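You operate a simulated robot arm through the tools that you are given. There is no shell and no other tool. Be economical: measure what you need, move in short steps, check, and stop when the job is done.

The job below is to be done with a simulated two-armed robot. You get a single attempt, and the scene is never put back.

TASK
Wipe up the spill on the green bench top with the wipe and put it back.

The check looks at the end state, three seconds after you hand in, the way a careful person would. Anything else that was tipped, shoved, dropped, spilled or broken makes it a failure.

THE ROBOT
Two 7-joint arms with two-finger parallel grippers on one trunk, on a base that drives. Base frame: it is fixed to the floor where the robot stands at the start and does not move with it; the origin is under the middle of the robot, x ahead of it, y to its left, z up. Lengths are in m, angles in degrees, forces in N, time in s.
The left shoulder is at the start at [0.07, 0.177, 1.12], the right one opposite. Payload 3.43 kg a hand.
The TCP of each hand is the grasp point between the finger pads, 0.03 m short of the fingertips. In the tool frame z runs along the fingers and y along their closing line. Largest opening 0.094 m; finger width 0.028, thickness 0.01; the body of the gripper, 0.05 by 0.096 m, starts 0.055 m behind the TCP.
Orientation is told as [roll, pitch, yaw] about the base's x, y, z axes, in that order, counted from this pose: with the fingers straight down and closing along the base's y, the tool's x points along the base's -x, its y along +y and its z along -z.

THE INTERFACE
- The arms move only by the tool send_rows. It takes "left_steps", "right_steps" or both (then of equal length, played together; a hand with none holds still); each is a list of rows, each a list of 3 entries, a list of its own where there are three numbers: the turn, a rotation vector about the tool's x, y, z in units of 180 degrees (1.0 is 180 degrees), then the shift along the tool's x, y, z in units of 500 mm (1.0 is 500 mm), then the finger opening in cm, from 0 to 9.4. In form: [[[rx, ry, rz], [x, y, z], grip], ...]. A call has 1 to 12 rows; each row is the pose to reach, as a shift and turn from the pose commanded when the call began, along the tool's axes at that moment. A call with a number of a shift or a turn outside -1 to 1 is refused whole. A row lasts 0.2 s, in which the tool goes at most 0.05 m and 8.6 degrees; a call with a longer step from one row to the next is refused whole, and so is a gripper value outside its range. A pose out of reach is approached as far as the arm can. The call stops where the force on the tool passes 40 N (or 10 N more than at its start, if that is more) or the arm is blocked; 0.2 s more then pass. The fingers move at their own pace (about 0.153 m/s each) and stop on an object; they squeeze with about 38 N. The grip force told is the motor's: it shows also when the fingers shut on nothing. Time passes only in rows, and 0.2 s behind the last, so rows that repeat a pose let the fingers close. The reply holds the time, the measured pose of the TCP, the force on the tool along the base axes, the opening and the grip force, in the units named above and with some noise, with the torque about the TCP (base axes, N m) and any sound that the robot's microphone picked up.
- Cameras (640 x 400 px; columns grow to the right, rows downward): "scene" is now at [0.1342, -0.0107, 1.4267]; the picture's right is [0.05, -1.00, 0.00], its down [-0.65, -0.03, -0.76] and it looks along [0.76, 0.04, -0.65] (base axes); focal length 255 px, centre (320, 200). "left" rides on the left gripper at [0.076, -0.014, -0.102] in its tool frame; the picture's right is [0.18, 0.98, 0.00], its down [-0.75, 0.14, -0.64] and it looks along [-0.63, 0.12, 0.77] (tool axes); focal length 243 px, centre (320, 200). "right" rides on the right gripper at [0.076, 0.014, -0.103] in its tool frame; the picture's right is [-0.18, 0.98, 0.00], its down [-0.75, -0.14, -0.64] and it looks along [-0.63, -0.12, 0.77] (tool axes); focal length 243 px, centre (320, 200). There is no depth. A picture from a camera that has moved, and an enlarged one, comes with that camera's place and axes in the base frame and with its lens. The place of the scene camera against the robot may be out by one fixed shift of up to 0.018 m in any direction.
- camera(camera): a new picture of that camera. The clock stands still meanwhile.
- lift_body(by): slides the trunk up (or, below 0, down) by that many m; the arms and the scene camera ride with it, the base frame stays. It gives what a move gives, with no picture.
- roll_base(legs): drives the robot by 1 to 6 legs, each [ahead, turn to the left] in m and degrees, along the robot's own axes; the way and the turn of a leg run together, so that a leg with both is an arc; at most 1.5 m and 180 degrees a leg. The arms and the cameras ride along, it lands a little off, and it stops where it bumps. It gives what a move gives.
- pan_tilt(pan, tilt): turns the head with the scene camera to pan (to the left, within 86 degrees either way) and tilt (down, from -29 to 69), counted from straight ahead of the robot. It gives what a move gives.
- zoom(camera, box): a new picture of the part [left, top, right, bottom] of that camera's present view, enlarged. The clock stands still meanwhile.
- sign_off(): hands the job in; it is judged then, once.

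Go step by step. Nothing tells you exact positions but the pictures and the camera data: compare them with the known pose of the tool, close in by small moves and look again before you grip or let go. The budget is 120 turns and 100 pictures, counting those below and the enlarged ones. Unless the task says otherwise, let go and move clear before handing in, and close with one line.

The tools are called after "Request:" as name(argument=value, ...) on one line, values as JSON. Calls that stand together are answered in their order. send_rows: Moves the arms, as the interface text tells. Its arguments: {"type":"object","properties":{"left_steps":{"type":"array","items":{"type":"array"}},"right_steps":{"type":"array","items":{"type":"array"}}},"required":[]} The other tools are called the same way: lift_body (by) slides the trunk up or down; roll_base (legs) drives the base; pan_tilt (pan, tilt) turns the head that bears the scene camera; camera (camera) takes a picture; zoom (camera, box) takes an enlarged picture of a part of a camera's view; sign_off () hands the job in.

At the start:

```text
time: 0.0
left_eef_pos: [0.5182, 0.2765, 1.0849]
left_ee_rot: [0.0, 0.1, -0.1]
left_force: [1.1, 1.0, 0.0]
left_ft_torque: [-0.02, 0.02, 0.01]
left_gripper_width: 0.0938
left_grasp_force: 0.0
right_eef_pos: [0.3489, -0.0769, 1.0832]
right_ee_rot: [-0.1, -0.1, 0.2]
right_force: [-0.2, -0.6, -0.1]
right_ft_torque: [0.01, 0.0, -0.03]
right_gripper_width: 0.094
right_grasp_force: 0.1
trunk travel left (down, up): [-0.7, 0.14]
robot x, y, heading: [0.0004, -0.0019, 0.1]
head pan, tilt: [2.7, 40.8]
```

scene: 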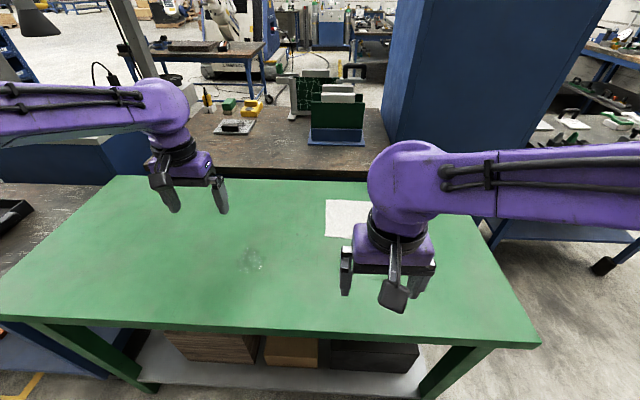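
right: 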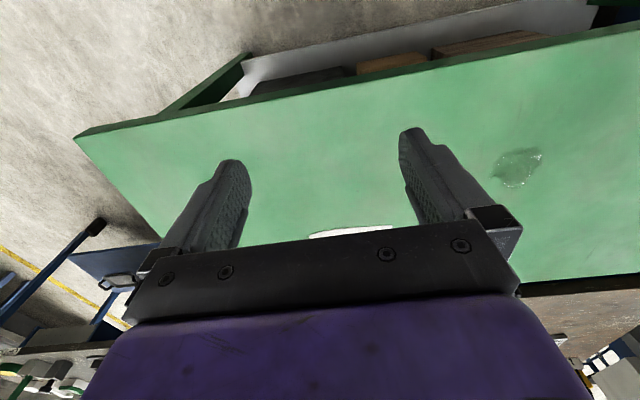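
left: 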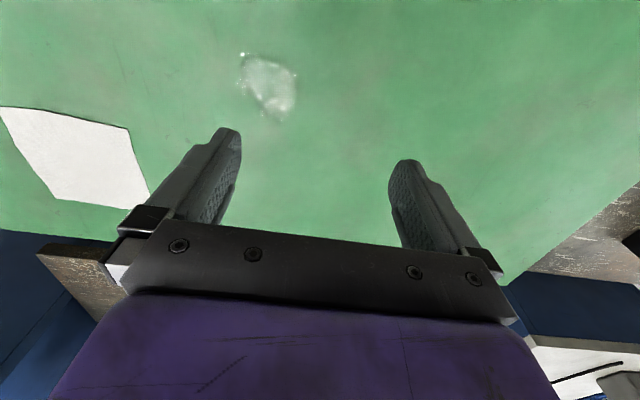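

The wipe is the white sheet on the far right of the bench and the spill is left of centre; the top looks to be about z 0.8. I'll zoom in on both before moving.

Request:
zoom(camera="scene", box=[200, 170, 440, 320])

Request:
zoom(camera="left", box=[0, 20, 320, 220])

```text
2.67 times, centred on (320, 245) of scene
camera zoom: at [0.1342, -0.0107, 1.4267], right [0.05, -1.0, 0.0], down [-0.65, -0.03, -0.76], along [0.76, 0.04, -0.65], focal length 680 px, centre (320, 80)
```

zoom: 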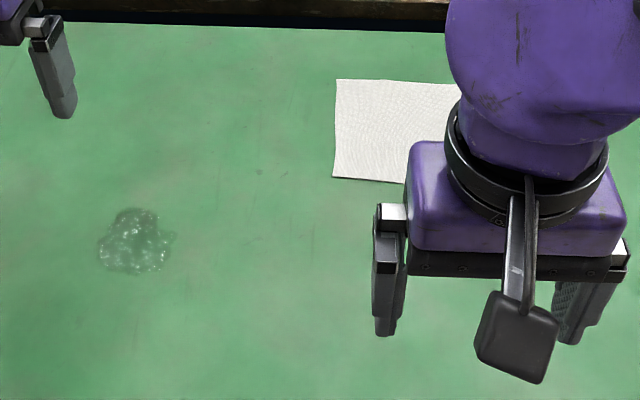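

```text
2.00 times, centred on (160, 120) of left
camera zoom: at [0.4427, 0.2622, 1.1885], right [-0.18, 0.98, 0.0], down [0.75, 0.14, 0.64], along [0.63, 0.12, -0.77], focal length 485 px, centre (640, 360)
```

zoom: 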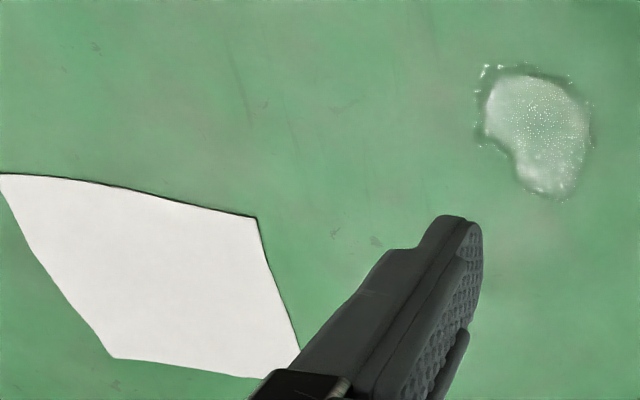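

The wipe is a thin flat sheet spanning roughly x 0.67–0.85, y −0.21 to −0.02; the spill is near (0.55, 0.2). I'll tilt the head down to see how much clearance the base has to the bench.

Request:
pan_tilt(pan=0, tilt=69)

Request:
camera(camera="scene")

```text
time: 0.9
left_eef_pos: [0.5187, 0.2765, 1.0851]
left_ee_rot: [0.0, 0.0, 0.0]
left_force: [0.5, 0.2, 0.4]
left_ft_torque: [-0.02, -0.02, 0.02]
left_gripper_width: 0.094
left_grasp_force: 0.1
right_eef_pos: [0.35, -0.0763, 1.0821]
right_ee_rot: [0.0, -0.1, 0.2]
right_force: [-0.3, -0.9, 0.3]
right_ft_torque: [0.01, 0.0, 0.0]
right_gripper_width: 0.0941
right_grasp_force: 0.1
trunk travel left (down, up): [-0.7, 0.14]
robot x, y, heading: [0.0025, 0.0015, -0.0]
head pan, tilt: [0.0, 68.8]
```

```text
94 pictures are left
camera scene: at [0.1059, -0.0147, 1.3918], right [0.0, -1.0, 0.0], down [-0.93, 0.0, -0.36], along [0.36, 0.0, -0.93], focal length 255 px, centre (320, 200)
```

scene: 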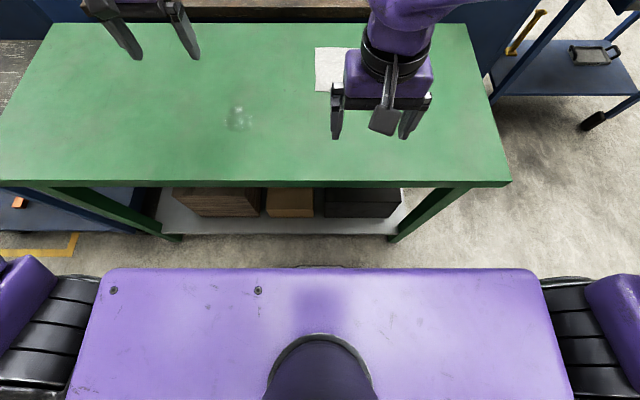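

There is at least 0.1 m of free floor between base and bench. I'll drive 0.1 m ahead so the wipe is comfortably in reach.

Request:
roll_base(legs=[[0.09, 0]])

Request:
pan_tilt(pan=0, tilt=50)

```text
time: 2.0
left_eef_pos: [0.6084, 0.2764, 1.0861]
left_ee_rot: [0.1, -0.1, 0.0]
left_force: [0.2, 0.5, -0.7]
left_ft_torque: [0.0, 0.01, -0.04]
left_gripper_width: 0.0943
left_grasp_force: 0.0
right_eef_pos: [0.4406, -0.0767, 1.0834]
right_ee_rot: [0.0, -0.2, 0.2]
right_force: [-0.7, -0.1, -0.6]
right_ft_torque: [0.03, 0.01, 0.02]
right_gripper_width: 0.0944
right_grasp_force: 0.1
trunk travel left (down, up): [-0.7, 0.14]
robot x, y, heading: [0.0926, 0.0032, 0.0]
head pan, tilt: [0.0, 68.8]
```

```text
time: 2.9
left_eef_pos: [0.6091, 0.2762, 1.0849]
left_ee_rot: [-0.1, 0.0, 0.1]
left_force: [0.0, 0.6, 0.0]
left_ft_torque: [0.0, 0.0, 0.0]
left_gripper_width: 0.0941
left_grasp_force: 0.1
right_eef_pos: [0.4411, -0.0774, 1.0832]
right_ee_rot: [0.0, -0.1, 0.2]
right_force: [0.6, 0.3, 0.5]
right_ft_torque: [-0.03, -0.04, -0.02]
right_gripper_width: 0.0939
right_grasp_force: 0.0
trunk travel left (down, up): [-0.7, 0.14]
robot x, y, heading: [0.0917, -0.0003, -0.3]
head pan, tilt: [0.0, 50.0]
```

Both hands are in the way of the view; I move them back and outward, then look at the whole bench top.

Request:
send_rows(left_steps=[[[0, 0, 0], [0.06, 0.06, 0], 9.4], [[0, 0, 0], [0.12, 0.12, 0], 9.4], [[0, 0, 0], [0.18, 0.18, 0], 9.4], [[0, 0, 0], [0.24, 0.24, 0], 9.4], [[0, 0, 0], [0.3, 0.3, 0], 9.4]], right_steps=[[[0, 0, 0], [0, -0.08, 0], 9.4], [[0, 0, 0], [0, -0.16, 0], 9.4], [[0, 0, 0], [0, -0.24, 0], 9.4], [[0, 0, 0], [0, -0.32, 0], 9.4], [[0, 0, 0], [0, -0.4, 0], 9.4]])

Request:
camera(camera="scene")

Request:
camera(camera="right")

```text
time: 4.0
left_eef_pos: [0.459, 0.4233, 1.0851]
left_ee_rot: [0.0, -0.2, 0.0]
left_force: [0.4, 0.7, 0.5]
left_ft_torque: [0.0, 0.01, 0.01]
left_gripper_width: 0.0939
left_grasp_force: 0.1
right_eef_pos: [0.4386, -0.2779, 1.0844]
right_ee_rot: [0.1, -0.2, 0.0]
right_force: [-0.1, 0.3, 0.0]
right_ft_torque: [0.01, 0.02, 0.0]
right_gripper_width: 0.0944
right_grasp_force: 0.1
trunk travel left (down, up): [-0.7, 0.14]
robot x, y, heading: [0.0893, -0.0021, 0.1]
head pan, tilt: [0.0, 50.0]
```

```text
93 pictures are left
camera scene: at [0.2169, -0.0158, 1.4139], right [0.0, -1.0, 0.0], down [-0.77, 0.0, -0.64], along [0.64, 0.0, -0.77], focal length 255 px, centre (320, 200)
```

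scene: 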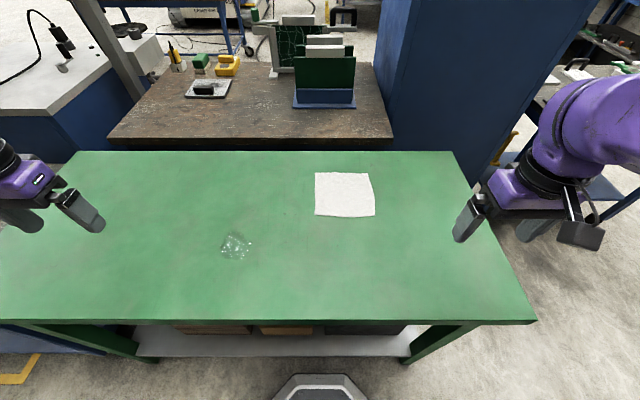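

```text
92 pictures are left
camera right: at [0.3636, -0.2636, 1.1872], right [0.18, 0.98, 0.0], down [0.75, -0.14, 0.64], along [0.63, -0.12, -0.76], focal length 243 px, centre (320, 200)
```

right: 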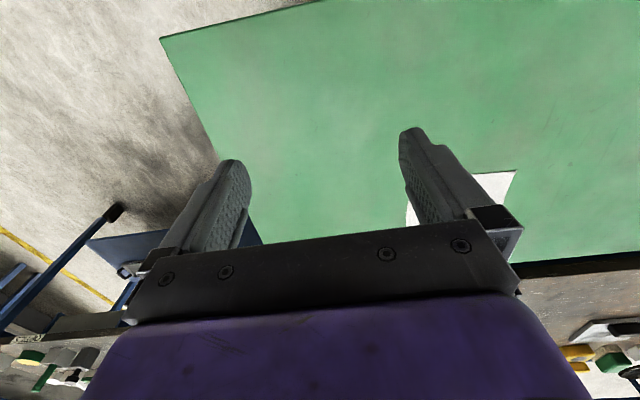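

With the view clear, the wipe is about 0.18 m square centred near (0.76, −0.09), the spill at about (0.565, 0.21). I'll zoom in on both to judge thickness and record positions.

Request:
zoom(camera="scene", box=[304, 160, 384, 225])

Request:
zoom(camera="scene", box=[196, 220, 276, 270])

```text
6.15 times, centred on (344, 192) of scene
camera zoom: at [0.2169, -0.0158, 1.4139], right [0.0, -1.0, 0.0], down [-0.77, 0.0, -0.64], along [0.64, 0.0, -0.77], focal length 1569 px, centre (172, 246)
```

zoom: 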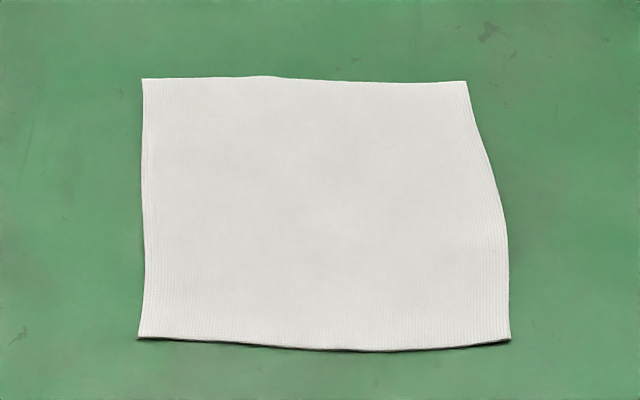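

```text
8.00 times, centred on (236, 245) of scene
camera zoom: at [0.2169, -0.0158, 1.4139], right [0.0, -1.0, 0.0], down [-0.77, 0.0, -0.64], along [0.64, 0.0, -0.77], focal length 2039 px, centre (992, -160)
```

zoom: 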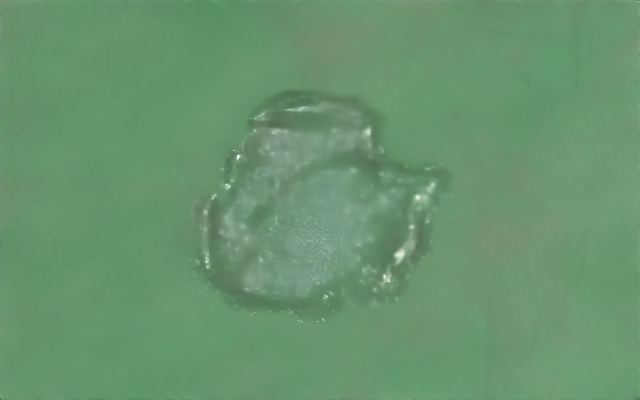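

The sheet is only millimetres thick and flat, so I plan to press fingertips on it and slide it, or pinch it if it proves soft. First I bring the right hand above its centre.

Request:
send_rows(right_steps=[[[0, 0, 0], [-0.071, 0.042, 0.02], 6], [[0, 0, 0], [-0.142, 0.084, 0.04], 6], [[0, 0, 0], [-0.213, 0.126, 0.07], 6], [[0, 0, 0], [-0.284, 0.168, 0.1], 6], [[0, 0, 0], [-0.355, 0.21, 0.13], 6], [[0, 0, 0], [-0.426, 0.252, 0.16], 6], [[0, 0, 0], [-0.497, 0.294, 0.2], 6], [[0, 0, 0], [-0.568, 0.336, 0.24], 6], [[0, 0, 0], [-0.64, 0.378, 0.27], 6], [[0, 0, 0], [-0.64, 0.378, 0.27], 6]])

Request:
camera(camera="right")

Request:
camera(camera="scene")

```text
time: 6.2
left_eef_pos: [0.4573, 0.4246, 1.0854]
left_ee_rot: [0.0, -0.2, -0.1]
left_force: [-0.3, 0.2, 0.6]
left_ft_torque: [0.02, -0.04, 0.01]
left_gripper_width: 0.094
left_grasp_force: 0.2
right_eef_pos: [0.7618, -0.0859, 0.9475]
right_ee_rot: [-0.1, -0.1, 0.2]
right_force: [0.3, -0.1, 0.5]
right_ft_torque: [-0.02, 0.02, -0.02]
right_gripper_width: 0.0601
right_grasp_force: 0.0
trunk travel left (down, up): [-0.7, 0.14]
robot x, y, heading: [0.087, 0.0003, 0.2]
head pan, tilt: [0.0, 50.0]
```

```text
89 pictures are left
camera right: at [0.6854, -0.0713, 1.0497], right [0.18, 0.98, 0.0], down [0.75, -0.14, 0.64], along [0.63, -0.12, -0.77], focal length 243 px, centre (320, 200)
```

right: 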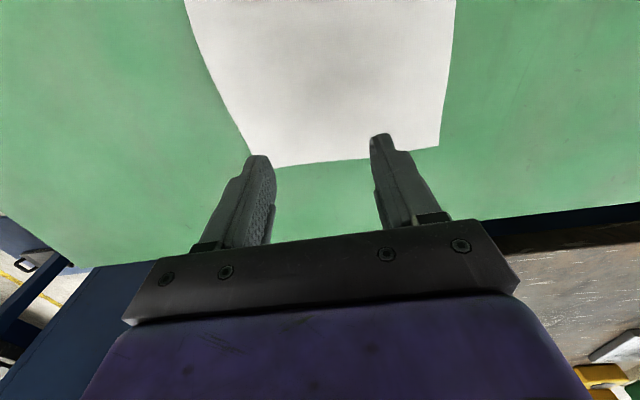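

```text
88 pictures are left
camera scene: at [0.2161, -0.0151, 1.4139], right [0.0, -1.0, 0.0], down [-0.77, 0.0, -0.64], along [0.64, 0.0, -0.77], focal length 255 px, centre (320, 200)
```

scene: 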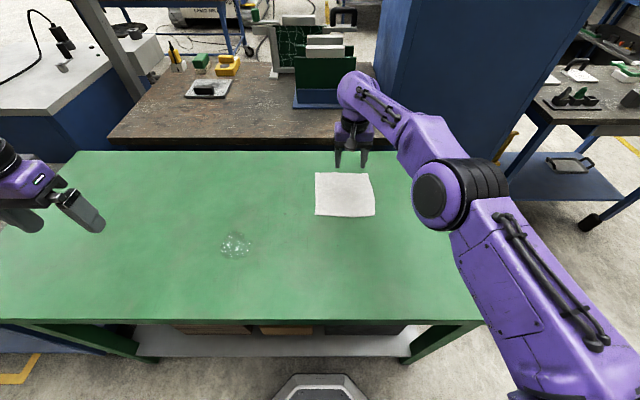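

Combining views puts the bench top nearer z 0.84, the wipe centre at about (0.73, −0.07) and the spill at about (0.54, 0.213). I'll centre over the wipe and come down to just above it.

Request:
send_rows(right_steps=[[[0, 0, 0], [0.064, 0.032, 0.03], 6], [[0, 0, 0], [0.064, 0.032, 0.07], 6], [[0, 0, 0], [0.064, 0.032, 0.09], 6], [[0, 0, 0], [0.064, 0.032, 0.09], 6]])

Request:
camera(camera="right")

Request:
zoom(camera="scene", box=[290, 110, 410, 230])

```text
time: 7.2
left_eef_pos: [0.4579, 0.4246, 1.0838]
left_ee_rot: [-0.1, -0.1, 0.0]
left_force: [-0.2, 0.1, 0.2]
left_ft_torque: [0.02, 0.02, 0.0]
left_gripper_width: 0.0937
left_grasp_force: 0.1
right_eef_pos: [0.73, -0.0713, 0.9028]
right_ee_rot: [0.0, -0.3, 0.2]
right_force: [-0.2, -0.5, 0.0]
right_ft_torque: [0.01, -0.01, -0.02]
right_gripper_width: 0.0599
right_grasp_force: 0.0
trunk travel left (down, up): [-0.7, 0.14]
robot x, y, heading: [0.0889, 0.0004, -0.1]
head pan, tilt: [0.0, 50.0]
```

```text
87 pictures are left
camera right: at [0.6535, -0.0575, 1.005], right [0.18, 0.98, 0.0], down [0.75, -0.14, 0.64], along [0.63, -0.12, -0.76], focal length 243 px, centre (320, 200)
```

right: 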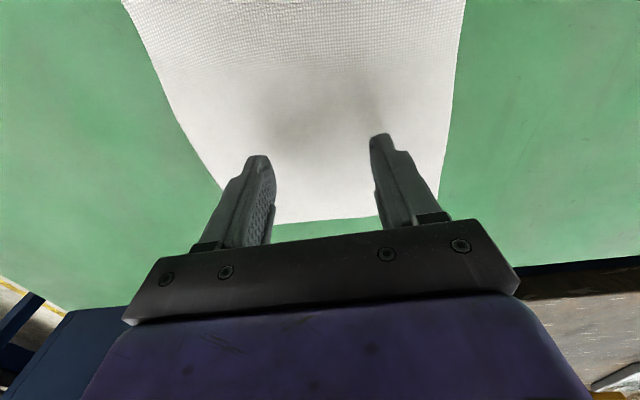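

```text
3.33 times, centred on (350, 170) of scene
camera zoom: at [0.2172, -0.0143, 1.4138], right [0.0, -1.0, 0.0], down [-0.77, 0.0, -0.64], along [0.64, 0.0, -0.77], focal length 850 px, centre (220, 300)
```

zoom: 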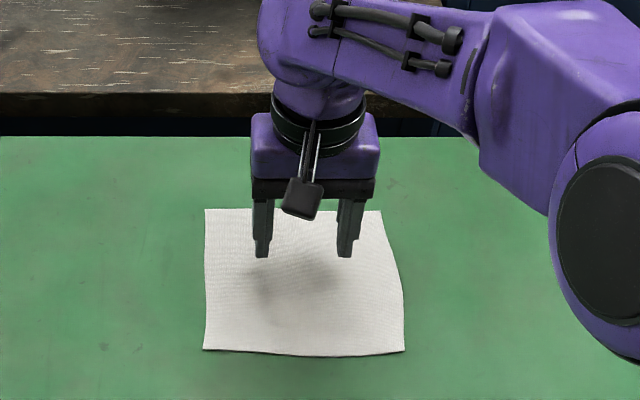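

The fingers stand over the sheet with a few centimetres left. I descend slowly in small rows and watch the force.

Request:
send_rows(right_steps=[[[0, 0, 0], [0, 0, 0.02], 6], [[0, 0, 0], [0, 0, 0.035], 6], [[0, 0, 0], [0, 0, 0.045], 6], [[0, 0, 0], [0, 0, 0.05], 6]])

Request:
zoom(camera="scene", box=[290, 110, 410, 230])

```text
time: 8.2
left_eef_pos: [0.4573, 0.4249, 1.0859]
left_ee_rot: [0.1, -0.2, 0.0]
left_force: [0.6, 0.9, 0.1]
left_ft_torque: [-0.01, 0.0, -0.01]
left_gripper_width: 0.094
left_grasp_force: 0.1
right_eef_pos: [0.7276, -0.0709, 0.8812]
right_ee_rot: [-0.1, -0.5, 0.1]
right_force: [3.7, -0.2, 20.3]
right_ft_torque: [-0.12, 0.05, 0.05]
right_gripper_width: 0.0598
right_grasp_force: 0.1
trunk travel left (down, up): [-0.7, 0.14]
robot x, y, heading: [0.0946, -0.0014, 0.1]
head pan, tilt: [0.0, 50.0]
```

```text
3.33 times, centred on (350, 170) of scene
camera zoom: at [0.2153, -0.014, 1.4144], right [0.0, -1.0, 0.0], down [-0.76, 0.0, -0.64], along [0.64, 0.0, -0.76], focal length 850 px, centre (220, 300)
```

zoom: 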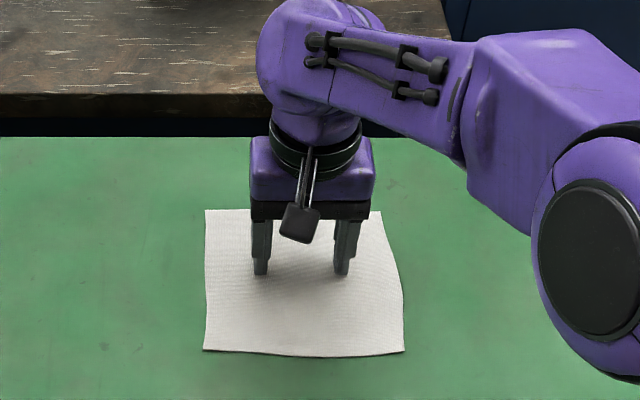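

Contact at 20 N with the top at about z 0.85. I test a short drag toward the spill and check whether the sheet follows.

Request:
send_rows(right_steps=[[[0, 0, 0], [0.018, 0.028, 0.0], 6], [[0, 0, 0], [0.037, 0.056, 0.0], 6], [[0, 0, 0], [0.055, 0.084, 0.0], 6]])

Request:
zoom(camera="scene", box=[290, 110, 410, 230])

```text
time: 9.1
left_eef_pos: [0.4559, 0.4238, 1.0856]
left_ee_rot: [0.0, -0.2, 0.0]
left_force: [0.3, 0.1, 0.3]
left_ft_torque: [0.01, -0.03, 0.0]
left_gripper_width: 0.094
left_grasp_force: 0.0
right_eef_pos: [0.6994, -0.0288, 0.8814]
right_ee_rot: [0.0, -0.4, 0.1]
right_force: [2.3, -4.0, 28.6]
right_ft_torque: [-0.42, 0.07, 0.06]
right_gripper_width: 0.0602
right_grasp_force: 0.1
trunk travel left (down, up): [-0.7, 0.14]
robot x, y, heading: [0.0919, 0.0017, 0.1]
head pan, tilt: [0.0, 50.0]
```

```text
3.33 times, centred on (350, 170) of scene
camera zoom: at [0.2135, -0.0146, 1.4143], right [0.0, -1.0, 0.0], down [-0.76, 0.0, -0.65], along [0.65, 0.0, -0.76], focal length 850 px, centre (220, 300)
```

zoom: 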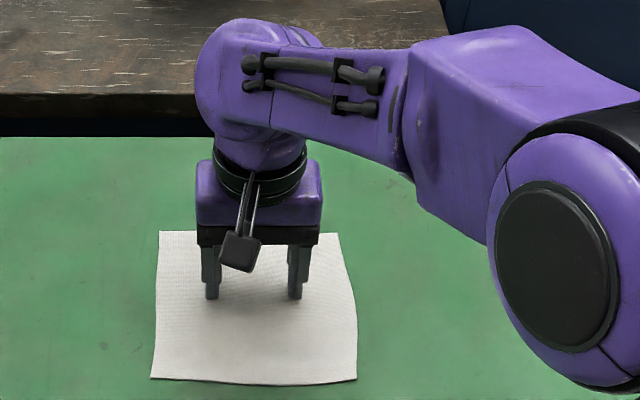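

The sheet follows the fingers without slipping. I ease the pressure slightly and drag on to over the spill.

Request:
send_rows(right_steps=[[[0, 0, 0], [0.03, 0.045, -0.003], 6], [[0, 0, 0], [0.06, 0.09, -0.003], 6], [[0, 0, 0], [0.09, 0.136, -0.003], 6], [[0, 0, 0], [0.12, 0.182, -0.003], 6], [[0, 0, 0], [0.15, 0.228, -0.003], 6], [[0, 0, 0], [0.18, 0.274, -0.003], 6]])

Request:
camera(camera="scene")

```text
time: 10.4
left_eef_pos: [0.4546, 0.4229, 1.0873]
left_ee_rot: [0.2, -0.4, 0.0]
left_force: [-0.7, 0.0, -0.1]
left_ft_torque: [0.01, 0.01, -0.01]
left_gripper_width: 0.0939
left_grasp_force: 0.0
right_eef_pos: [0.6087, 0.1067, 0.8808]
right_ee_rot: [0.1, -0.6, 0.1]
right_force: [3.6, -6.7, 37.2]
right_ft_torque: [-1.04, 0.11, 0.1]
right_gripper_width: 0.0605
right_grasp_force: 0.5
trunk travel left (down, up): [-0.7, 0.14]
robot x, y, heading: [0.092, 0.0002, 0.1]
head pan, tilt: [0.0, 50.0]
```

```text
83 pictures are left
camera scene: at [0.213, -0.0161, 1.4144], right [0.0, -1.0, 0.0], down [-0.76, 0.0, -0.65], along [0.65, 0.0, -0.76], focal length 255 px, centre (320, 200)
```

scene: 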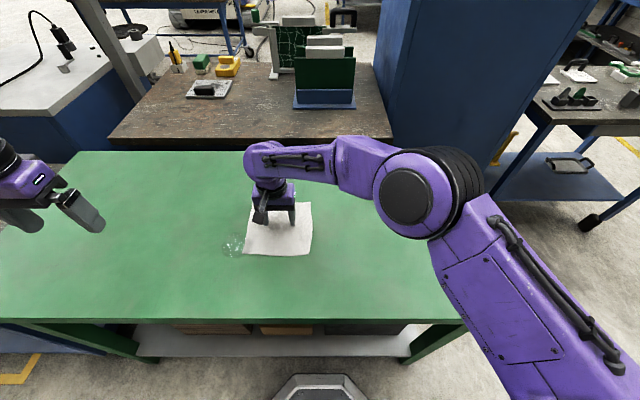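

The sheet is at the spill's edge; force has crept up to 37 N. I lift the command a few millimetres to relax, then continue.

Request:
send_rows(right_steps=[[[0, 0, 0], [0, 0, -0.007], 6], [[0, 0, 0], [0.03, 0.045, -0.007], 6], [[0, 0, 0], [0.06, 0.09, -0.007], 6], [[0, 0, 0], [0.09, 0.135, -0.007], 6], [[0, 0, 0], [0.12, 0.18, -0.007], 6], [[0, 0, 0], [0.14, 0.206, -0.007], 6]])

Request:
camera(camera="scene")

```text
time: 11.8
left_eef_pos: [0.4596, 0.425, 1.0842]
left_ee_rot: [0.1, -0.1, 0.0]
left_force: [-0.4, -0.3, 0.5]
left_ft_torque: [-0.02, -0.01, -0.01]
left_gripper_width: 0.0939
left_grasp_force: 0.0
right_eef_pos: [0.5461, 0.2041, 0.8822]
right_ee_rot: [0.1, 0.0, 0.1]
right_force: [0.7, -0.3, 0.6]
right_ft_torque: [0.03, -0.01, 0.02]
right_gripper_width: 0.0597
right_grasp_force: 0.1
right hand out of reach, approached as far as the arm can: row 6
trunk travel left (down, up): [-0.7, 0.14]
robot x, y, heading: [0.0941, -0.0048, -0.2]
head pan, tilt: [0.0, 50.0]
```

```text
82 pictures are left
camera scene: at [0.218, -0.0148, 1.4137], right [0.0, -1.0, 0.0], down [-0.77, 0.0, -0.64], along [0.64, 0.0, -0.77], focal length 255 px, centre (320, 200)
```

scene: 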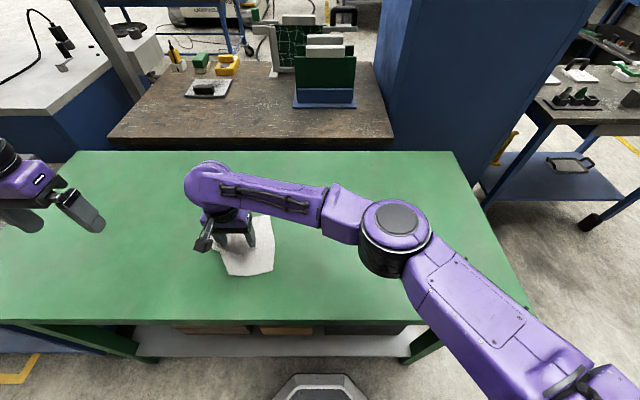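

The right arm has hit its reach limit and the contact is gone, with the sheet nearly over the spill and slightly turned. I'll retract the right hand and look; the left hand is better placed for the wiping.

Request:
send_rows(right_steps=[[[0, 0, 0], [0, 0, -0.06], 6], [[0, 0, 0], [0, 0, -0.15], 6], [[0, 0, 0], [0, -0.06, -0.22], 6], [[0, 0, 0], [0, -0.15, -0.25], 6], [[0, 0, 0], [0, -0.24, -0.26], 6], [[0, 0, 0], [0, -0.33, -0.27], 6], [[0, 0, 0], [0, -0.42, -0.28], 6], [[0, 0, 0], [0, -0.51, -0.29], 6], [[0, 0, 0], [0, -0.6, -0.3], 6], [[0, 0, 0], [0, -0.69, -0.3], 6], [[0, 0, 0], [0, -0.77, -0.3], 6], [[0, 0, 0], [0, -0.85, -0.3], 6]])

Request:
camera(camera="scene")

Request:
zoom(camera="scene", box=[160, 180, 320, 300])

Request:
camera(camera="left")

```text
time: 14.4
left_eef_pos: [0.458, 0.4232, 1.0832]
left_ee_rot: [0.0, -0.1, 0.0]
left_force: [-0.4, 0.1, 0.8]
left_ft_torque: [0.0, -0.02, 0.01]
left_gripper_width: 0.094
left_grasp_force: 0.0
right_eef_pos: [0.5486, -0.2219, 1.0334]
right_ee_rot: [0.1, -0.1, 0.1]
right_force: [0.5, -1.0, 0.4]
right_ft_torque: [-0.01, 0.0, -0.05]
right_gripper_width: 0.06
right_grasp_force: 0.0
trunk travel left (down, up): [-0.7, 0.14]
robot x, y, heading: [0.0899, 0.0007, -0.3]
head pan, tilt: [0.0, 50.0]
```

```text
81 pictures are left
camera scene: at [0.2176, -0.0163, 1.4138], right [0.0, -1.0, 0.0], down [-0.77, 0.0, -0.64], along [0.64, 0.0, -0.77], focal length 255 px, centre (320, 200)
```

scene: 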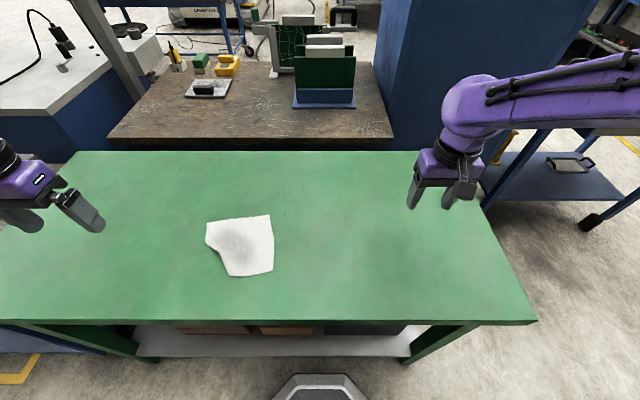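

```text
3.33 times, centred on (240, 240) of scene
camera zoom: at [0.2176, -0.0163, 1.4138], right [0.0, -1.0, 0.0], down [-0.77, 0.0, -0.64], along [0.64, 0.0, -0.77], focal length 850 px, centre (587, 67)
```

zoom: 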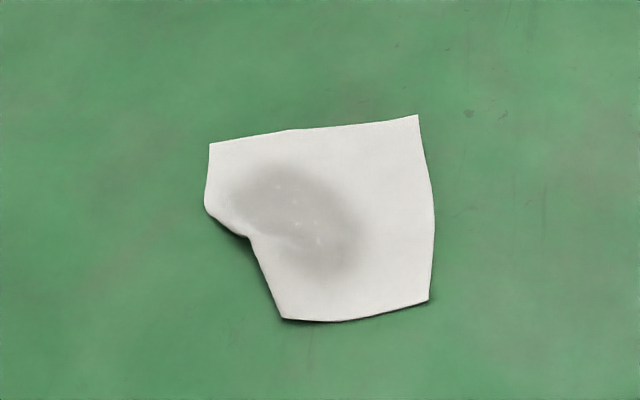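

```text
79 pictures are left
camera left: at [0.3832, 0.4088, 1.1879], right [-0.18, 0.98, 0.0], down [0.75, 0.14, 0.64], along [0.63, 0.12, -0.77], focal length 243 px, centre (320, 200)
```

left: 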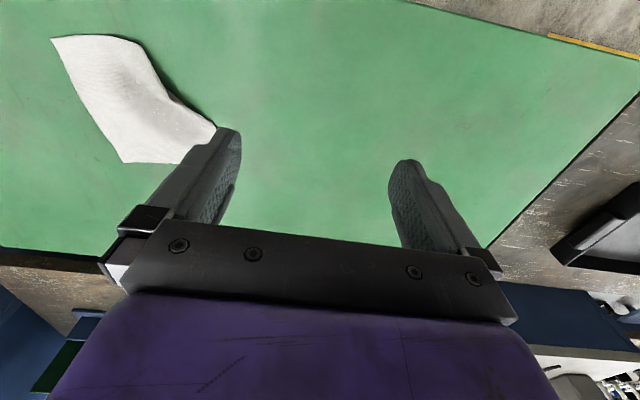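

The wipe is a soft cloth and has already soaked up liquid (grey stain), with its left edge slightly curled. I'll bring the left hand over the stain to press and rub there.

Request:
send_rows(left_steps=[[[0, 0, 0], [-0.025, -0.06, 0.05], 4], [[0, 0, 0], [-0.05, -0.12, 0.1], 4], [[0, 0, 0], [-0.075, -0.18, 0.15], 4], [[0, 0, 0], [-0.1, -0.24, 0.2], 4], [[0, 0, 0], [-0.125, -0.3, 0.25], 4], [[0, 0, 0], [-0.15, -0.36, 0.3], 4], [[0, 0, 0], [-0.174, -0.416, 0.36], 4], [[0, 0, 0], [-0.174, -0.416, 0.38], 4], [[0, 0, 0], [-0.174, -0.416, 0.4], 4], [[0, 0, 0], [-0.174, -0.416, 0.405], 4]])

Request:
zoom(camera="scene", box=[160, 180, 320, 300])

```text
time: 16.6
left_eef_pos: [0.5468, 0.2174, 0.8826]
left_ee_rot: [0.0, -0.1, 0.1]
left_force: [-0.5, 0.1, -0.3]
left_ft_torque: [-0.02, 0.0, -0.04]
left_gripper_width: 0.04
left_grasp_force: 0.0
right_eef_pos: [0.5474, -0.2214, 1.0326]
right_ee_rot: [0.2, -0.1, 0.2]
right_force: [0.6, 0.4, 0.4]
right_ft_torque: [0.01, 0.02, 0.01]
right_gripper_width: 0.0599
right_grasp_force: 0.0
trunk travel left (down, up): [-0.7, 0.14]
robot x, y, heading: [0.0893, -0.0003, -0.0]
head pan, tilt: [0.0, 50.0]
```

```text
3.33 times, centred on (240, 240) of scene
camera zoom: at [0.218, -0.0155, 1.4137], right [0.0, -1.0, 0.0], down [-0.77, 0.0, -0.64], along [0.64, 0.0, -0.77], focal length 850 px, centre (587, 67)
```

zoom: 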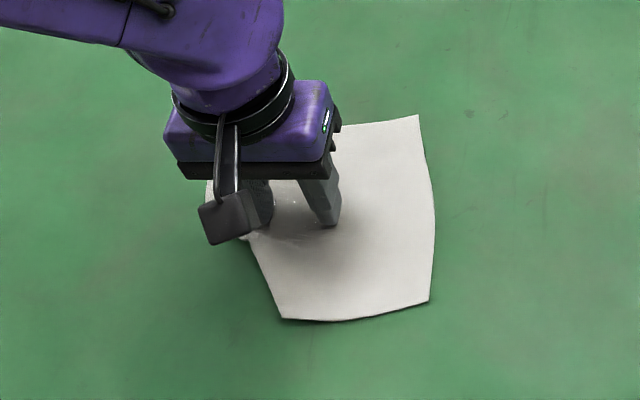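

The left fingers hover just above the stain. I press down about 5 mm and rub fore and aft.

Request:
send_rows(left_steps=[[[0, 0, 0], [0, 0, 0.01], 4], [[0, 0, 0], [0.03, 0, 0.01], 4], [[0, 0, 0], [0.05, 0, 0.01], 4], [[0, 0, 0], [0.02, 0, 0.01], 4], [[0, 0, 0], [-0.02, 0, 0.01], 4], [[0, 0, 0], [-0.05, 0, 0.01], 4], [[0, 0, 0], [-0.02, 0, 0.01], 4], [[0, 0, 0], [0, 0, 0.01], 4]])

Request:
zoom(camera="scene", box=[160, 180, 320, 300])

```text
time: 17.3
left_eef_pos: [0.5362, 0.2165, 0.8819]
left_ee_rot: [-0.1, -1.0, 0.1]
left_force: [-0.2, -3.7, 15.1]
left_ft_torque: [0.05, 0.15, 0.03]
left_gripper_width: 0.0395
left_grasp_force: 0.1
right_eef_pos: [0.5461, -0.2215, 1.0332]
right_ee_rot: [0.1, -0.2, 0.1]
right_force: [0.6, 0.1, 0.1]
right_ft_torque: [-0.02, -0.02, -0.01]
right_gripper_width: 0.0598
right_grasp_force: 0.1
trunk travel left (down, up): [-0.7, 0.14]
robot x, y, heading: [0.0929, -0.004, -0.2]
head pan, tilt: [0.0, 50.0]
stopped in row 3 (left hand): the force on the tool passed its limit (the readings are from after the stop); the commanded pose is now the measured one
```

```text
3.33 times, centred on (240, 240) of scene
camera zoom: at [0.2153, -0.016, 1.4139], right [0.0, -1.0, 0.0], down [-0.76, 0.0, -0.64], along [0.64, 0.0, -0.76], focal length 850 px, centre (587, 67)
```

zoom: 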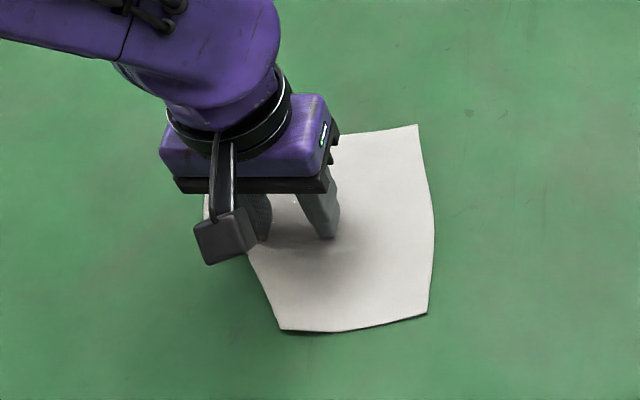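

Force peaked and it stopped; now resting at 15 N with the cloth following. I rub at this lighter pressure.

Request:
send_rows(left_steps=[[[0, 0, 0], [-0.03, 0, 0], 4], [[0, 0, 0], [-0.06, 0, 0], 4], [[0, 0, 0], [-0.08, 0, 0], 4], [[0, 0, 0], [-0.05, -0.01, 0], 4], [[0, 0, 0], [-0.02, -0.03, 0], 4], [[0, 0, 0], [0, -0.04, 0], 4], [[0, 0, 0], [-0.03, -0.04, 0], 4], [[0, 0, 0], [-0.05, -0.02, 0], 4]])

Request:
zoom(camera="scene", box=[160, 180, 320, 300])

```text
time: 19.1
left_eef_pos: [0.561, 0.2057, 0.8812]
left_ee_rot: [0.0, -0.8, -0.2]
left_force: [-0.8, -3.6, 11.2]
left_ft_torque: [-0.09, 0.12, 0.03]
left_gripper_width: 0.0398
left_grasp_force: 0.0
right_eef_pos: [0.546, -0.2224, 1.0323]
right_ee_rot: [0.0, -0.3, 0.1]
right_force: [-0.1, 0.8, -0.5]
right_ft_torque: [0.02, -0.03, 0.0]
right_gripper_width: 0.0605
right_grasp_force: 0.0
trunk travel left (down, up): [-0.7, 0.14]
robot x, y, heading: [0.0902, 0.0007, -0.1]
head pan, tilt: [0.0, 50.0]
```

```text
3.33 times, centred on (240, 240) of scene
camera zoom: at [0.216, -0.0165, 1.4138], right [0.0, -1.0, 0.0], down [-0.77, 0.0, -0.64], along [0.64, 0.0, -0.77], focal length 850 px, centre (587, 67)
```

zoom: 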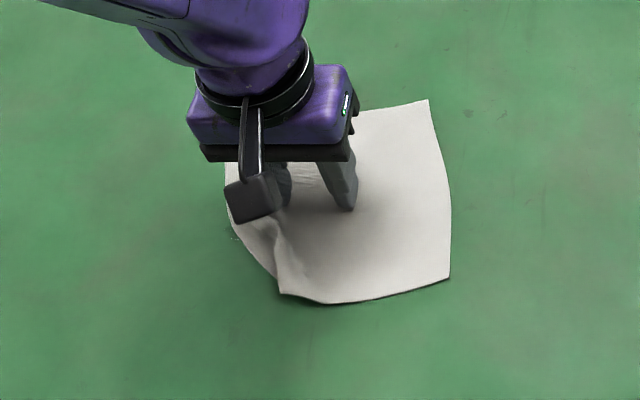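

The cloth rubs well; a few specks seem visible at its left margin. I drag the cloth away to the right to inspect the bench beneath.

Request:
send_rows(left_steps=[[[0, 0, 0], [-0.02, -0.04, 0], 4], [[0, 0, 0], [-0.045, -0.08, 0], 4], [[0, 0, 0], [-0.07, -0.12, 0], 4], [[0, 0, 0], [-0.095, -0.16, 0], 4], [[0, 0, 0], [-0.12, -0.2, 0], 4], [[0, 0, 0], [-0.15, -0.245, 0], 4], [[0, 0, 0], [-0.18, -0.292, 0], 4]])

Request:
zoom(camera="scene", box=[160, 160, 360, 285])

```text
time: 20.7
left_eef_pos: [0.6522, 0.0605, 0.8808]
left_ee_rot: [-0.1, -0.8, -0.1]
left_force: [-0.2, 2.4, 7.2]
left_ft_torque: [0.07, 0.06, -0.03]
left_gripper_width: 0.0404
left_grasp_force: 0.3
right_eef_pos: [0.5473, -0.2222, 1.033]
right_ee_rot: [0.1, -0.2, 0.1]
right_force: [0.5, 0.7, -0.1]
right_ft_torque: [0.0, 0.01, 0.04]
right_gripper_width: 0.0597
right_grasp_force: 0.0
trunk travel left (down, up): [-0.7, 0.14]
robot x, y, heading: [0.0911, -0.0016, -0.0]
head pan, tilt: [0.0, 50.0]
```

```text
3.20 times, centred on (260, 222) of scene
camera zoom: at [0.2168, -0.0157, 1.414], right [0.0, -1.0, 0.0], down [-0.77, 0.0, -0.64], along [0.64, 0.0, -0.77], focal length 816 px, centre (512, 128)
```

zoom: 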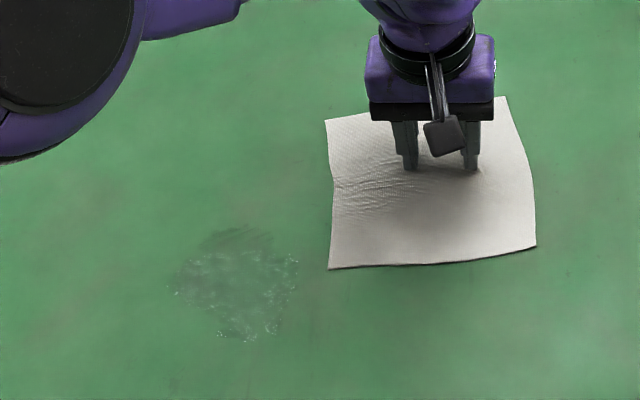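

Underneath there's still a thin film about 0.1 m across, centred near (0.53, 0.213); the sheet itself lies flat again. I drag the cloth back over and start zigzag strokes.

Request:
send_rows(left_steps=[[[0, 0, 0], [0.035, 0.04, 0], 4], [[0, 0, 0], [0.07, 0.08, 0], 4], [[0, 0, 0], [0.105, 0.12, 0], 4], [[0, 0, 0], [0.14, 0.16, 0], 4], [[0, 0, 0], [0.174, 0.2, 0], 4], [[0, 0, 0], [0.174, 0.25, 0], 4], [[0, 0, 0], [0.174, 0.3, 0], 4], [[0, 0, 0], [0.174, 0.35, 0], 4], [[0, 0, 0], [0.174, 0.4, 0], 4]])

Request:
zoom(camera="scene", box=[160, 160, 360, 285])

```text
time: 22.7
left_eef_pos: [0.5615, 0.2608, 0.8812]
left_ee_rot: [0.0, -0.9, -0.1]
left_force: [0.9, -3.9, 17.8]
left_ft_torque: [-0.26, 0.13, 0.05]
left_gripper_width: 0.0403
left_grasp_force: 0.1
right_eef_pos: [0.5465, -0.2225, 1.0338]
right_ee_rot: [0.1, -0.3, 0.0]
right_force: [-0.5, 0.3, 0.5]
right_ft_torque: [-0.04, 0.03, 0.02]
right_gripper_width: 0.06
right_grasp_force: 0.1
trunk travel left (down, up): [-0.7, 0.14]
robot x, y, heading: [0.0857, -0.001, 0.0]
head pan, tilt: [0.0, 50.0]
```

```text
3.20 times, centred on (260, 222) of scene
camera zoom: at [0.2154, -0.0164, 1.414], right [0.0, -1.0, 0.0], down [-0.76, 0.0, -0.64], along [0.64, 0.0, -0.76], focal length 816 px, centre (512, 128)
```

zoom: 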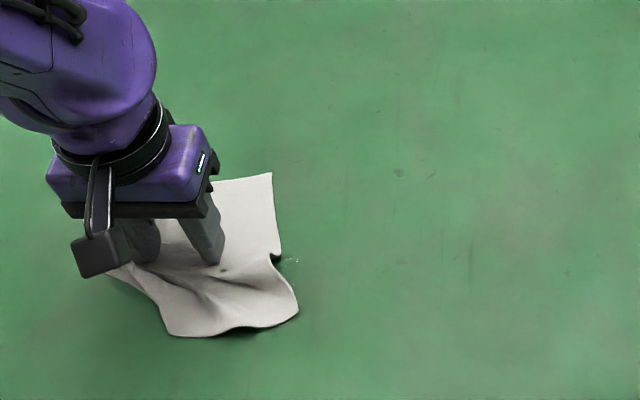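

The cloth follows with some wrinkling, covering the film. I continue the zigzag toward the robot.

Request:
send_rows(left_steps=[[[0, 0, 0], [0.05, -0.02, 0], 4], [[0, 0, 0], [0.05, -0.07, 0], 4], [[0, 0, 0], [0.05, -0.13, 0], 4], [[0, 0, 0], [0.05, -0.2, 0], 4], [[0, 0, 0], [0.1, -0.2, 0], 4], [[0, 0, 0], [0.1, -0.14, 0], 4], [[0, 0, 0], [0.1, -0.08, 0], 4], [[0, 0, 0], [0.1, -0.01, 0], 4], [[0, 0, 0], [0.14, -0.01, 0], 4], [[0, 0, 0], [0.14, -0.07, 0], 4], [[0, 0, 0], [0.14, -0.14, 0], 4], [[0, 0, 0], [0.14, -0.2, 0], 4]])

Request:
zoom(camera="scene", box=[160, 160, 360, 285])

```text
time: 25.0
left_eef_pos: [0.4934, 0.213, 0.8819]
left_ee_rot: [0.1, -0.9, 0.1]
left_force: [-5.6, -0.2, 27.5]
left_ft_torque: [-0.45, 0.5, -0.08]
left_gripper_width: 0.0398
left_grasp_force: 0.0
right_eef_pos: [0.5452, -0.2226, 1.0332]
right_ee_rot: [0.1, -0.3, 0.3]
right_force: [-0.2, 0.3, -0.3]
right_ft_torque: [0.06, 0.02, -0.05]
right_gripper_width: 0.0599
right_grasp_force: 0.0
trunk travel left (down, up): [-0.7, 0.14]
robot x, y, heading: [0.0877, -0.002, -0.0]
head pan, tilt: [0.0, 50.0]
stopped in row 11 (left hand): the force on the tool passed its limit (the readings are from after the stop); the commanded pose is now the measured one
```

```text
3.20 times, centred on (260, 222) of scene
camera zoom: at [0.2155, -0.018, 1.4138], right [0.0, -1.0, 0.0], down [-0.76, 0.0, -0.64], along [0.64, 0.0, -0.76], focal length 816 px, centre (512, 128)
```

zoom: 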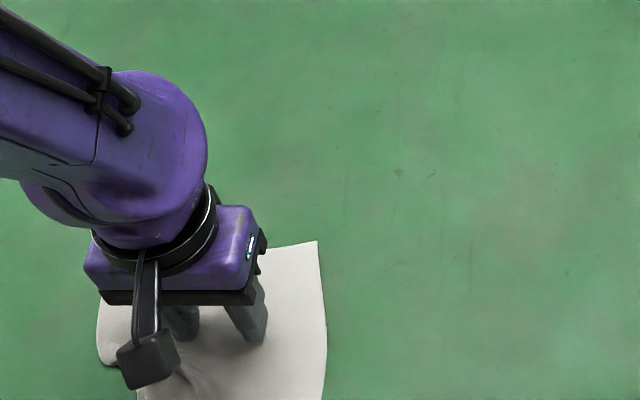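

Strokes have covered most of the film area. I ease the pressure, make one forward stroke, and pull the cloth off to the right to inspect again.

Request:
send_rows(left_steps=[[[0, 0, 0], [0, 0, -0.003], 4], [[0, 0, 0], [-0.05, 0, -0.003], 4], [[0, 0, 0], [-0.1, 0, -0.003], 4], [[0, 0, 0], [-0.16, 0, -0.002], 4], [[0, 0, 0], [-0.19, -0.04, 0], 4], [[0, 0, 0], [-0.22, -0.1, 0], 4], [[0, 0, 0], [-0.25, -0.16, 0], 4], [[0, 0, 0], [-0.28, -0.22, 0], 4], [[0, 0, 0], [-0.31, -0.28, 0], 4], [[0, 0, 0], [-0.32, -0.31, 0], 4]])

Request:
zoom(camera="scene", box=[160, 160, 360, 285])

```text
time: 27.2
left_eef_pos: [0.655, 0.0602, 0.8824]
left_ee_rot: [0.0, -0.8, 0.0]
left_force: [-0.3, 0.9, 0.3]
left_ft_torque: [0.02, -0.02, 0.02]
left_gripper_width: 0.0401
left_grasp_force: 0.0
right_eef_pos: [0.5474, -0.2215, 1.0323]
right_ee_rot: [0.0, -0.2, 0.3]
right_force: [0.7, 0.8, 0.5]
right_ft_torque: [0.0, -0.01, 0.01]
right_gripper_width: 0.0598
right_grasp_force: 0.1
trunk travel left (down, up): [-0.7, 0.14]
robot x, y, heading: [0.089, 0.0009, 0.2]
head pan, tilt: [0.0, 50.0]
```

```text
3.20 times, centred on (260, 222) of scene
camera zoom: at [0.218, -0.0151, 1.4137], right [0.0, -1.0, 0.0], down [-0.77, 0.0, -0.64], along [0.64, 0.0, -0.77], focal length 816 px, centre (512, 128)
```

zoom: 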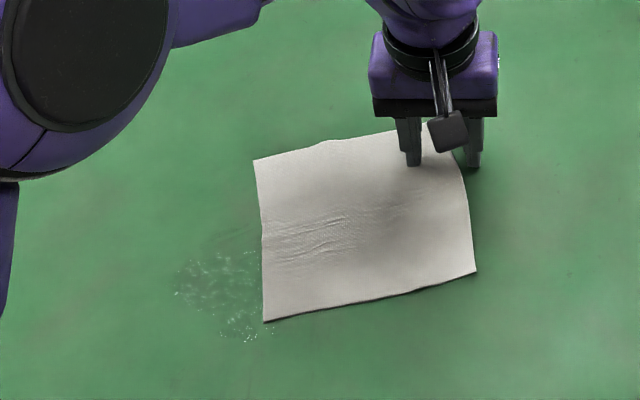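

The pressure slackened and the cloth lagged, and a fainter film with specks remains around x 0.49–0.57, y 0.17–0.26. I lift the left hand and look at it close up.

Request:
send_rows(left_steps=[[[0, 0, 0], [0, 0, -0.09], 4], [[0, 0, 0], [0.02, 0, -0.17], 4], [[0, 0, 0], [0.1, 0.05, -0.17], 4], [[0, 0, 0], [0.18, 0.09, -0.17], 4], [[0, 0, 0], [0.26, 0.13, -0.17], 4], [[0, 0, 0], [0.34, 0.18, -0.17], 4], [[0, 0, 0], [0.4, 0.23, -0.17], 4], [[0, 0, 0], [0.46, 0.27, -0.17], 4]])

Request:
camera(camera="left")

Request:
zoom(camera="scene", box=[160, 180, 320, 280])

```text
time: 29.0
left_eef_pos: [0.4208, 0.1998, 0.9597]
left_ee_rot: [-0.3, -0.6, 0.0]
left_force: [-0.3, 0.6, 0.2]
left_ft_torque: [-0.03, -0.03, -0.01]
left_gripper_width: 0.0399
left_grasp_force: 0.1
right_eef_pos: [0.548, -0.2155, 1.0332]
right_ee_rot: [-0.2, -0.2, 0.2]
right_force: [-0.4, 0.5, 0.6]
right_ft_torque: [-0.01, 0.0, 0.0]
right_gripper_width: 0.0599
right_grasp_force: 0.0
trunk travel left (down, up): [-0.7, 0.14]
robot x, y, heading: [0.0914, -0.0022, 0.4]
head pan, tilt: [0.0, 50.0]
```

```text
71 pictures are left
camera left: at [0.3441, 0.1867, 1.0639], right [-0.18, 0.98, -0.01], down [0.75, 0.14, 0.65], along [0.64, 0.11, -0.76], focal length 243 px, centre (320, 200)
```

left: 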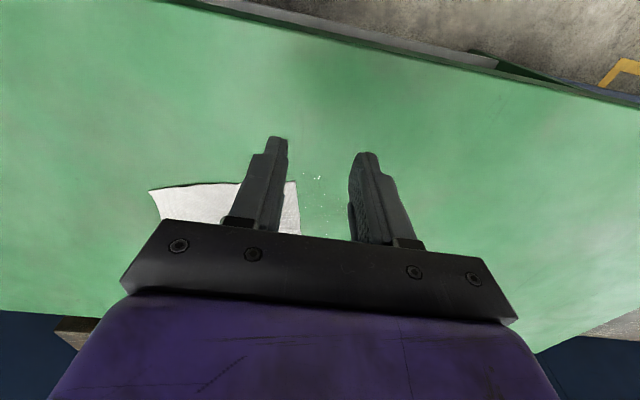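

```text
4.00 times, centred on (240, 230) of scene
camera zoom: at [0.2174, -0.0085, 1.4138], right [0.0, -1.0, 0.0], down [-0.77, 0.0, -0.64], along [0.64, 0.0, -0.77], focal length 1020 px, centre (640, 80)
```

zoom: 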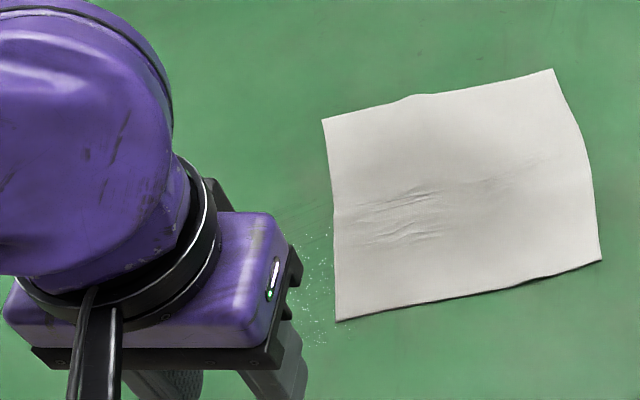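

The hand blocks the scene view; I'll shift it outward to see the residue clearly.

Request:
send_rows(left_steps=[[[0, 0, 0], [0, 0.08, -0.03], 4], [[0, 0, 0], [0, 0.17, -0.06], 4], [[0, 0, 0], [0, 0.26, -0.08], 4], [[0, 0, 0], [0, 0.35, -0.1], 4]])

Request:
zoom(camera="scene", box=[180, 200, 308, 280])

```text
time: 30.0
left_eef_pos: [0.4222, 0.3728, 1.0129]
left_ee_rot: [-0.1, -0.7, 0.1]
left_force: [0.1, 0.8, 0.1]
left_ft_torque: [-0.03, -0.01, 0.0]
left_gripper_width: 0.04
left_grasp_force: 0.1
right_eef_pos: [0.5458, -0.2183, 1.0347]
right_ee_rot: [0.0, -0.2, 0.2]
right_force: [0.5, 0.7, 0.2]
right_ft_torque: [-0.04, 0.01, -0.02]
right_gripper_width: 0.0598
right_grasp_force: 0.0
trunk travel left (down, up): [-0.7, 0.14]
robot x, y, heading: [0.0892, 0.0007, -0.0]
head pan, tilt: [0.0, 50.0]
```

```text
5.00 times, centred on (244, 240) of scene
camera zoom: at [0.217, -0.0116, 1.4138], right [0.0, -1.0, 0.0], down [-0.77, 0.0, -0.64], along [0.64, 0.0, -0.77], focal length 1274 px, centre (700, 0)
```

zoom: 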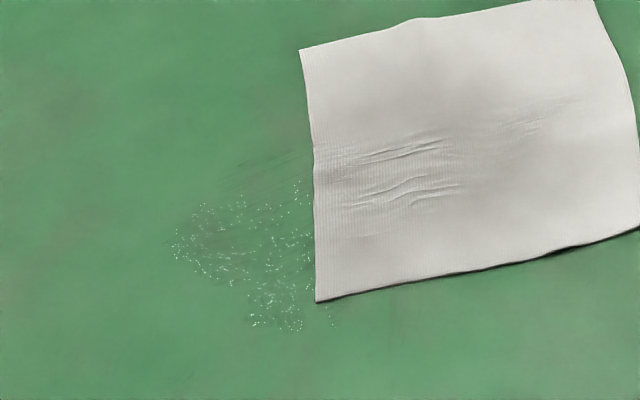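

Only a scatter of fine droplets remains around (0.52, 0.215). I'll set the fingers near the cloth's left edge so the leading edge stays flat, then scrub over the droplets.

Request:
send_rows(left_steps=[[[0, 0, 0], [-0.04, -0.06, 0.03], 4], [[0, 0, 0], [-0.08, -0.12, 0.06], 4], [[0, 0, 0], [-0.12, -0.18, 0.09], 4], [[0, 0, 0], [-0.16, -0.24, 0.12], 4], [[0, 0, 0], [-0.2, -0.3, 0.15], 4], [[0, 0, 0], [-0.24, -0.36, 0.18], 4], [[0, 0, 0], [-0.276, -0.416, 0.22], 4], [[0, 0, 0], [-0.276, -0.416, 0.25], 4], [[0, 0, 0], [-0.276, -0.416, 0.26], 4]])

Request:
zoom(camera="scene", box=[160, 180, 320, 280])

```text
time: 32.0
left_eef_pos: [0.5614, 0.1623, 0.884]
left_ee_rot: [0.0, -0.7, 0.1]
left_force: [0.2, -0.2, 0.0]
left_ft_torque: [-0.02, 0.01, 0.0]
left_gripper_width: 0.0403
left_grasp_force: 0.1
right_eef_pos: [0.5485, -0.222, 1.0329]
right_ee_rot: [0.1, -0.2, 0.2]
right_force: [-0.4, -0.1, 0.1]
right_ft_torque: [-0.05, 0.01, 0.02]
right_gripper_width: 0.0601
right_grasp_force: 0.1
trunk travel left (down, up): [-0.7, 0.14]
robot x, y, heading: [0.0903, 0.0011, 0.1]
head pan, tilt: [0.0, 50.0]
```

```text
4.00 times, centred on (240, 230) of scene
camera zoom: at [0.218, -0.0151, 1.4137], right [0.0, -1.0, 0.0], down [-0.77, 0.0, -0.64], along [0.64, 0.0, -0.77], focal length 1020 px, centre (640, 80)
```

zoom: 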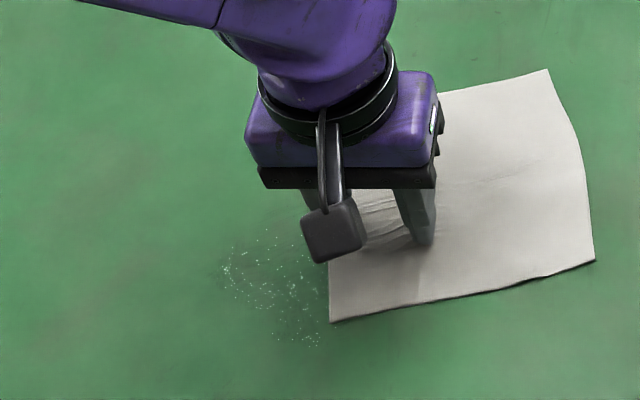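

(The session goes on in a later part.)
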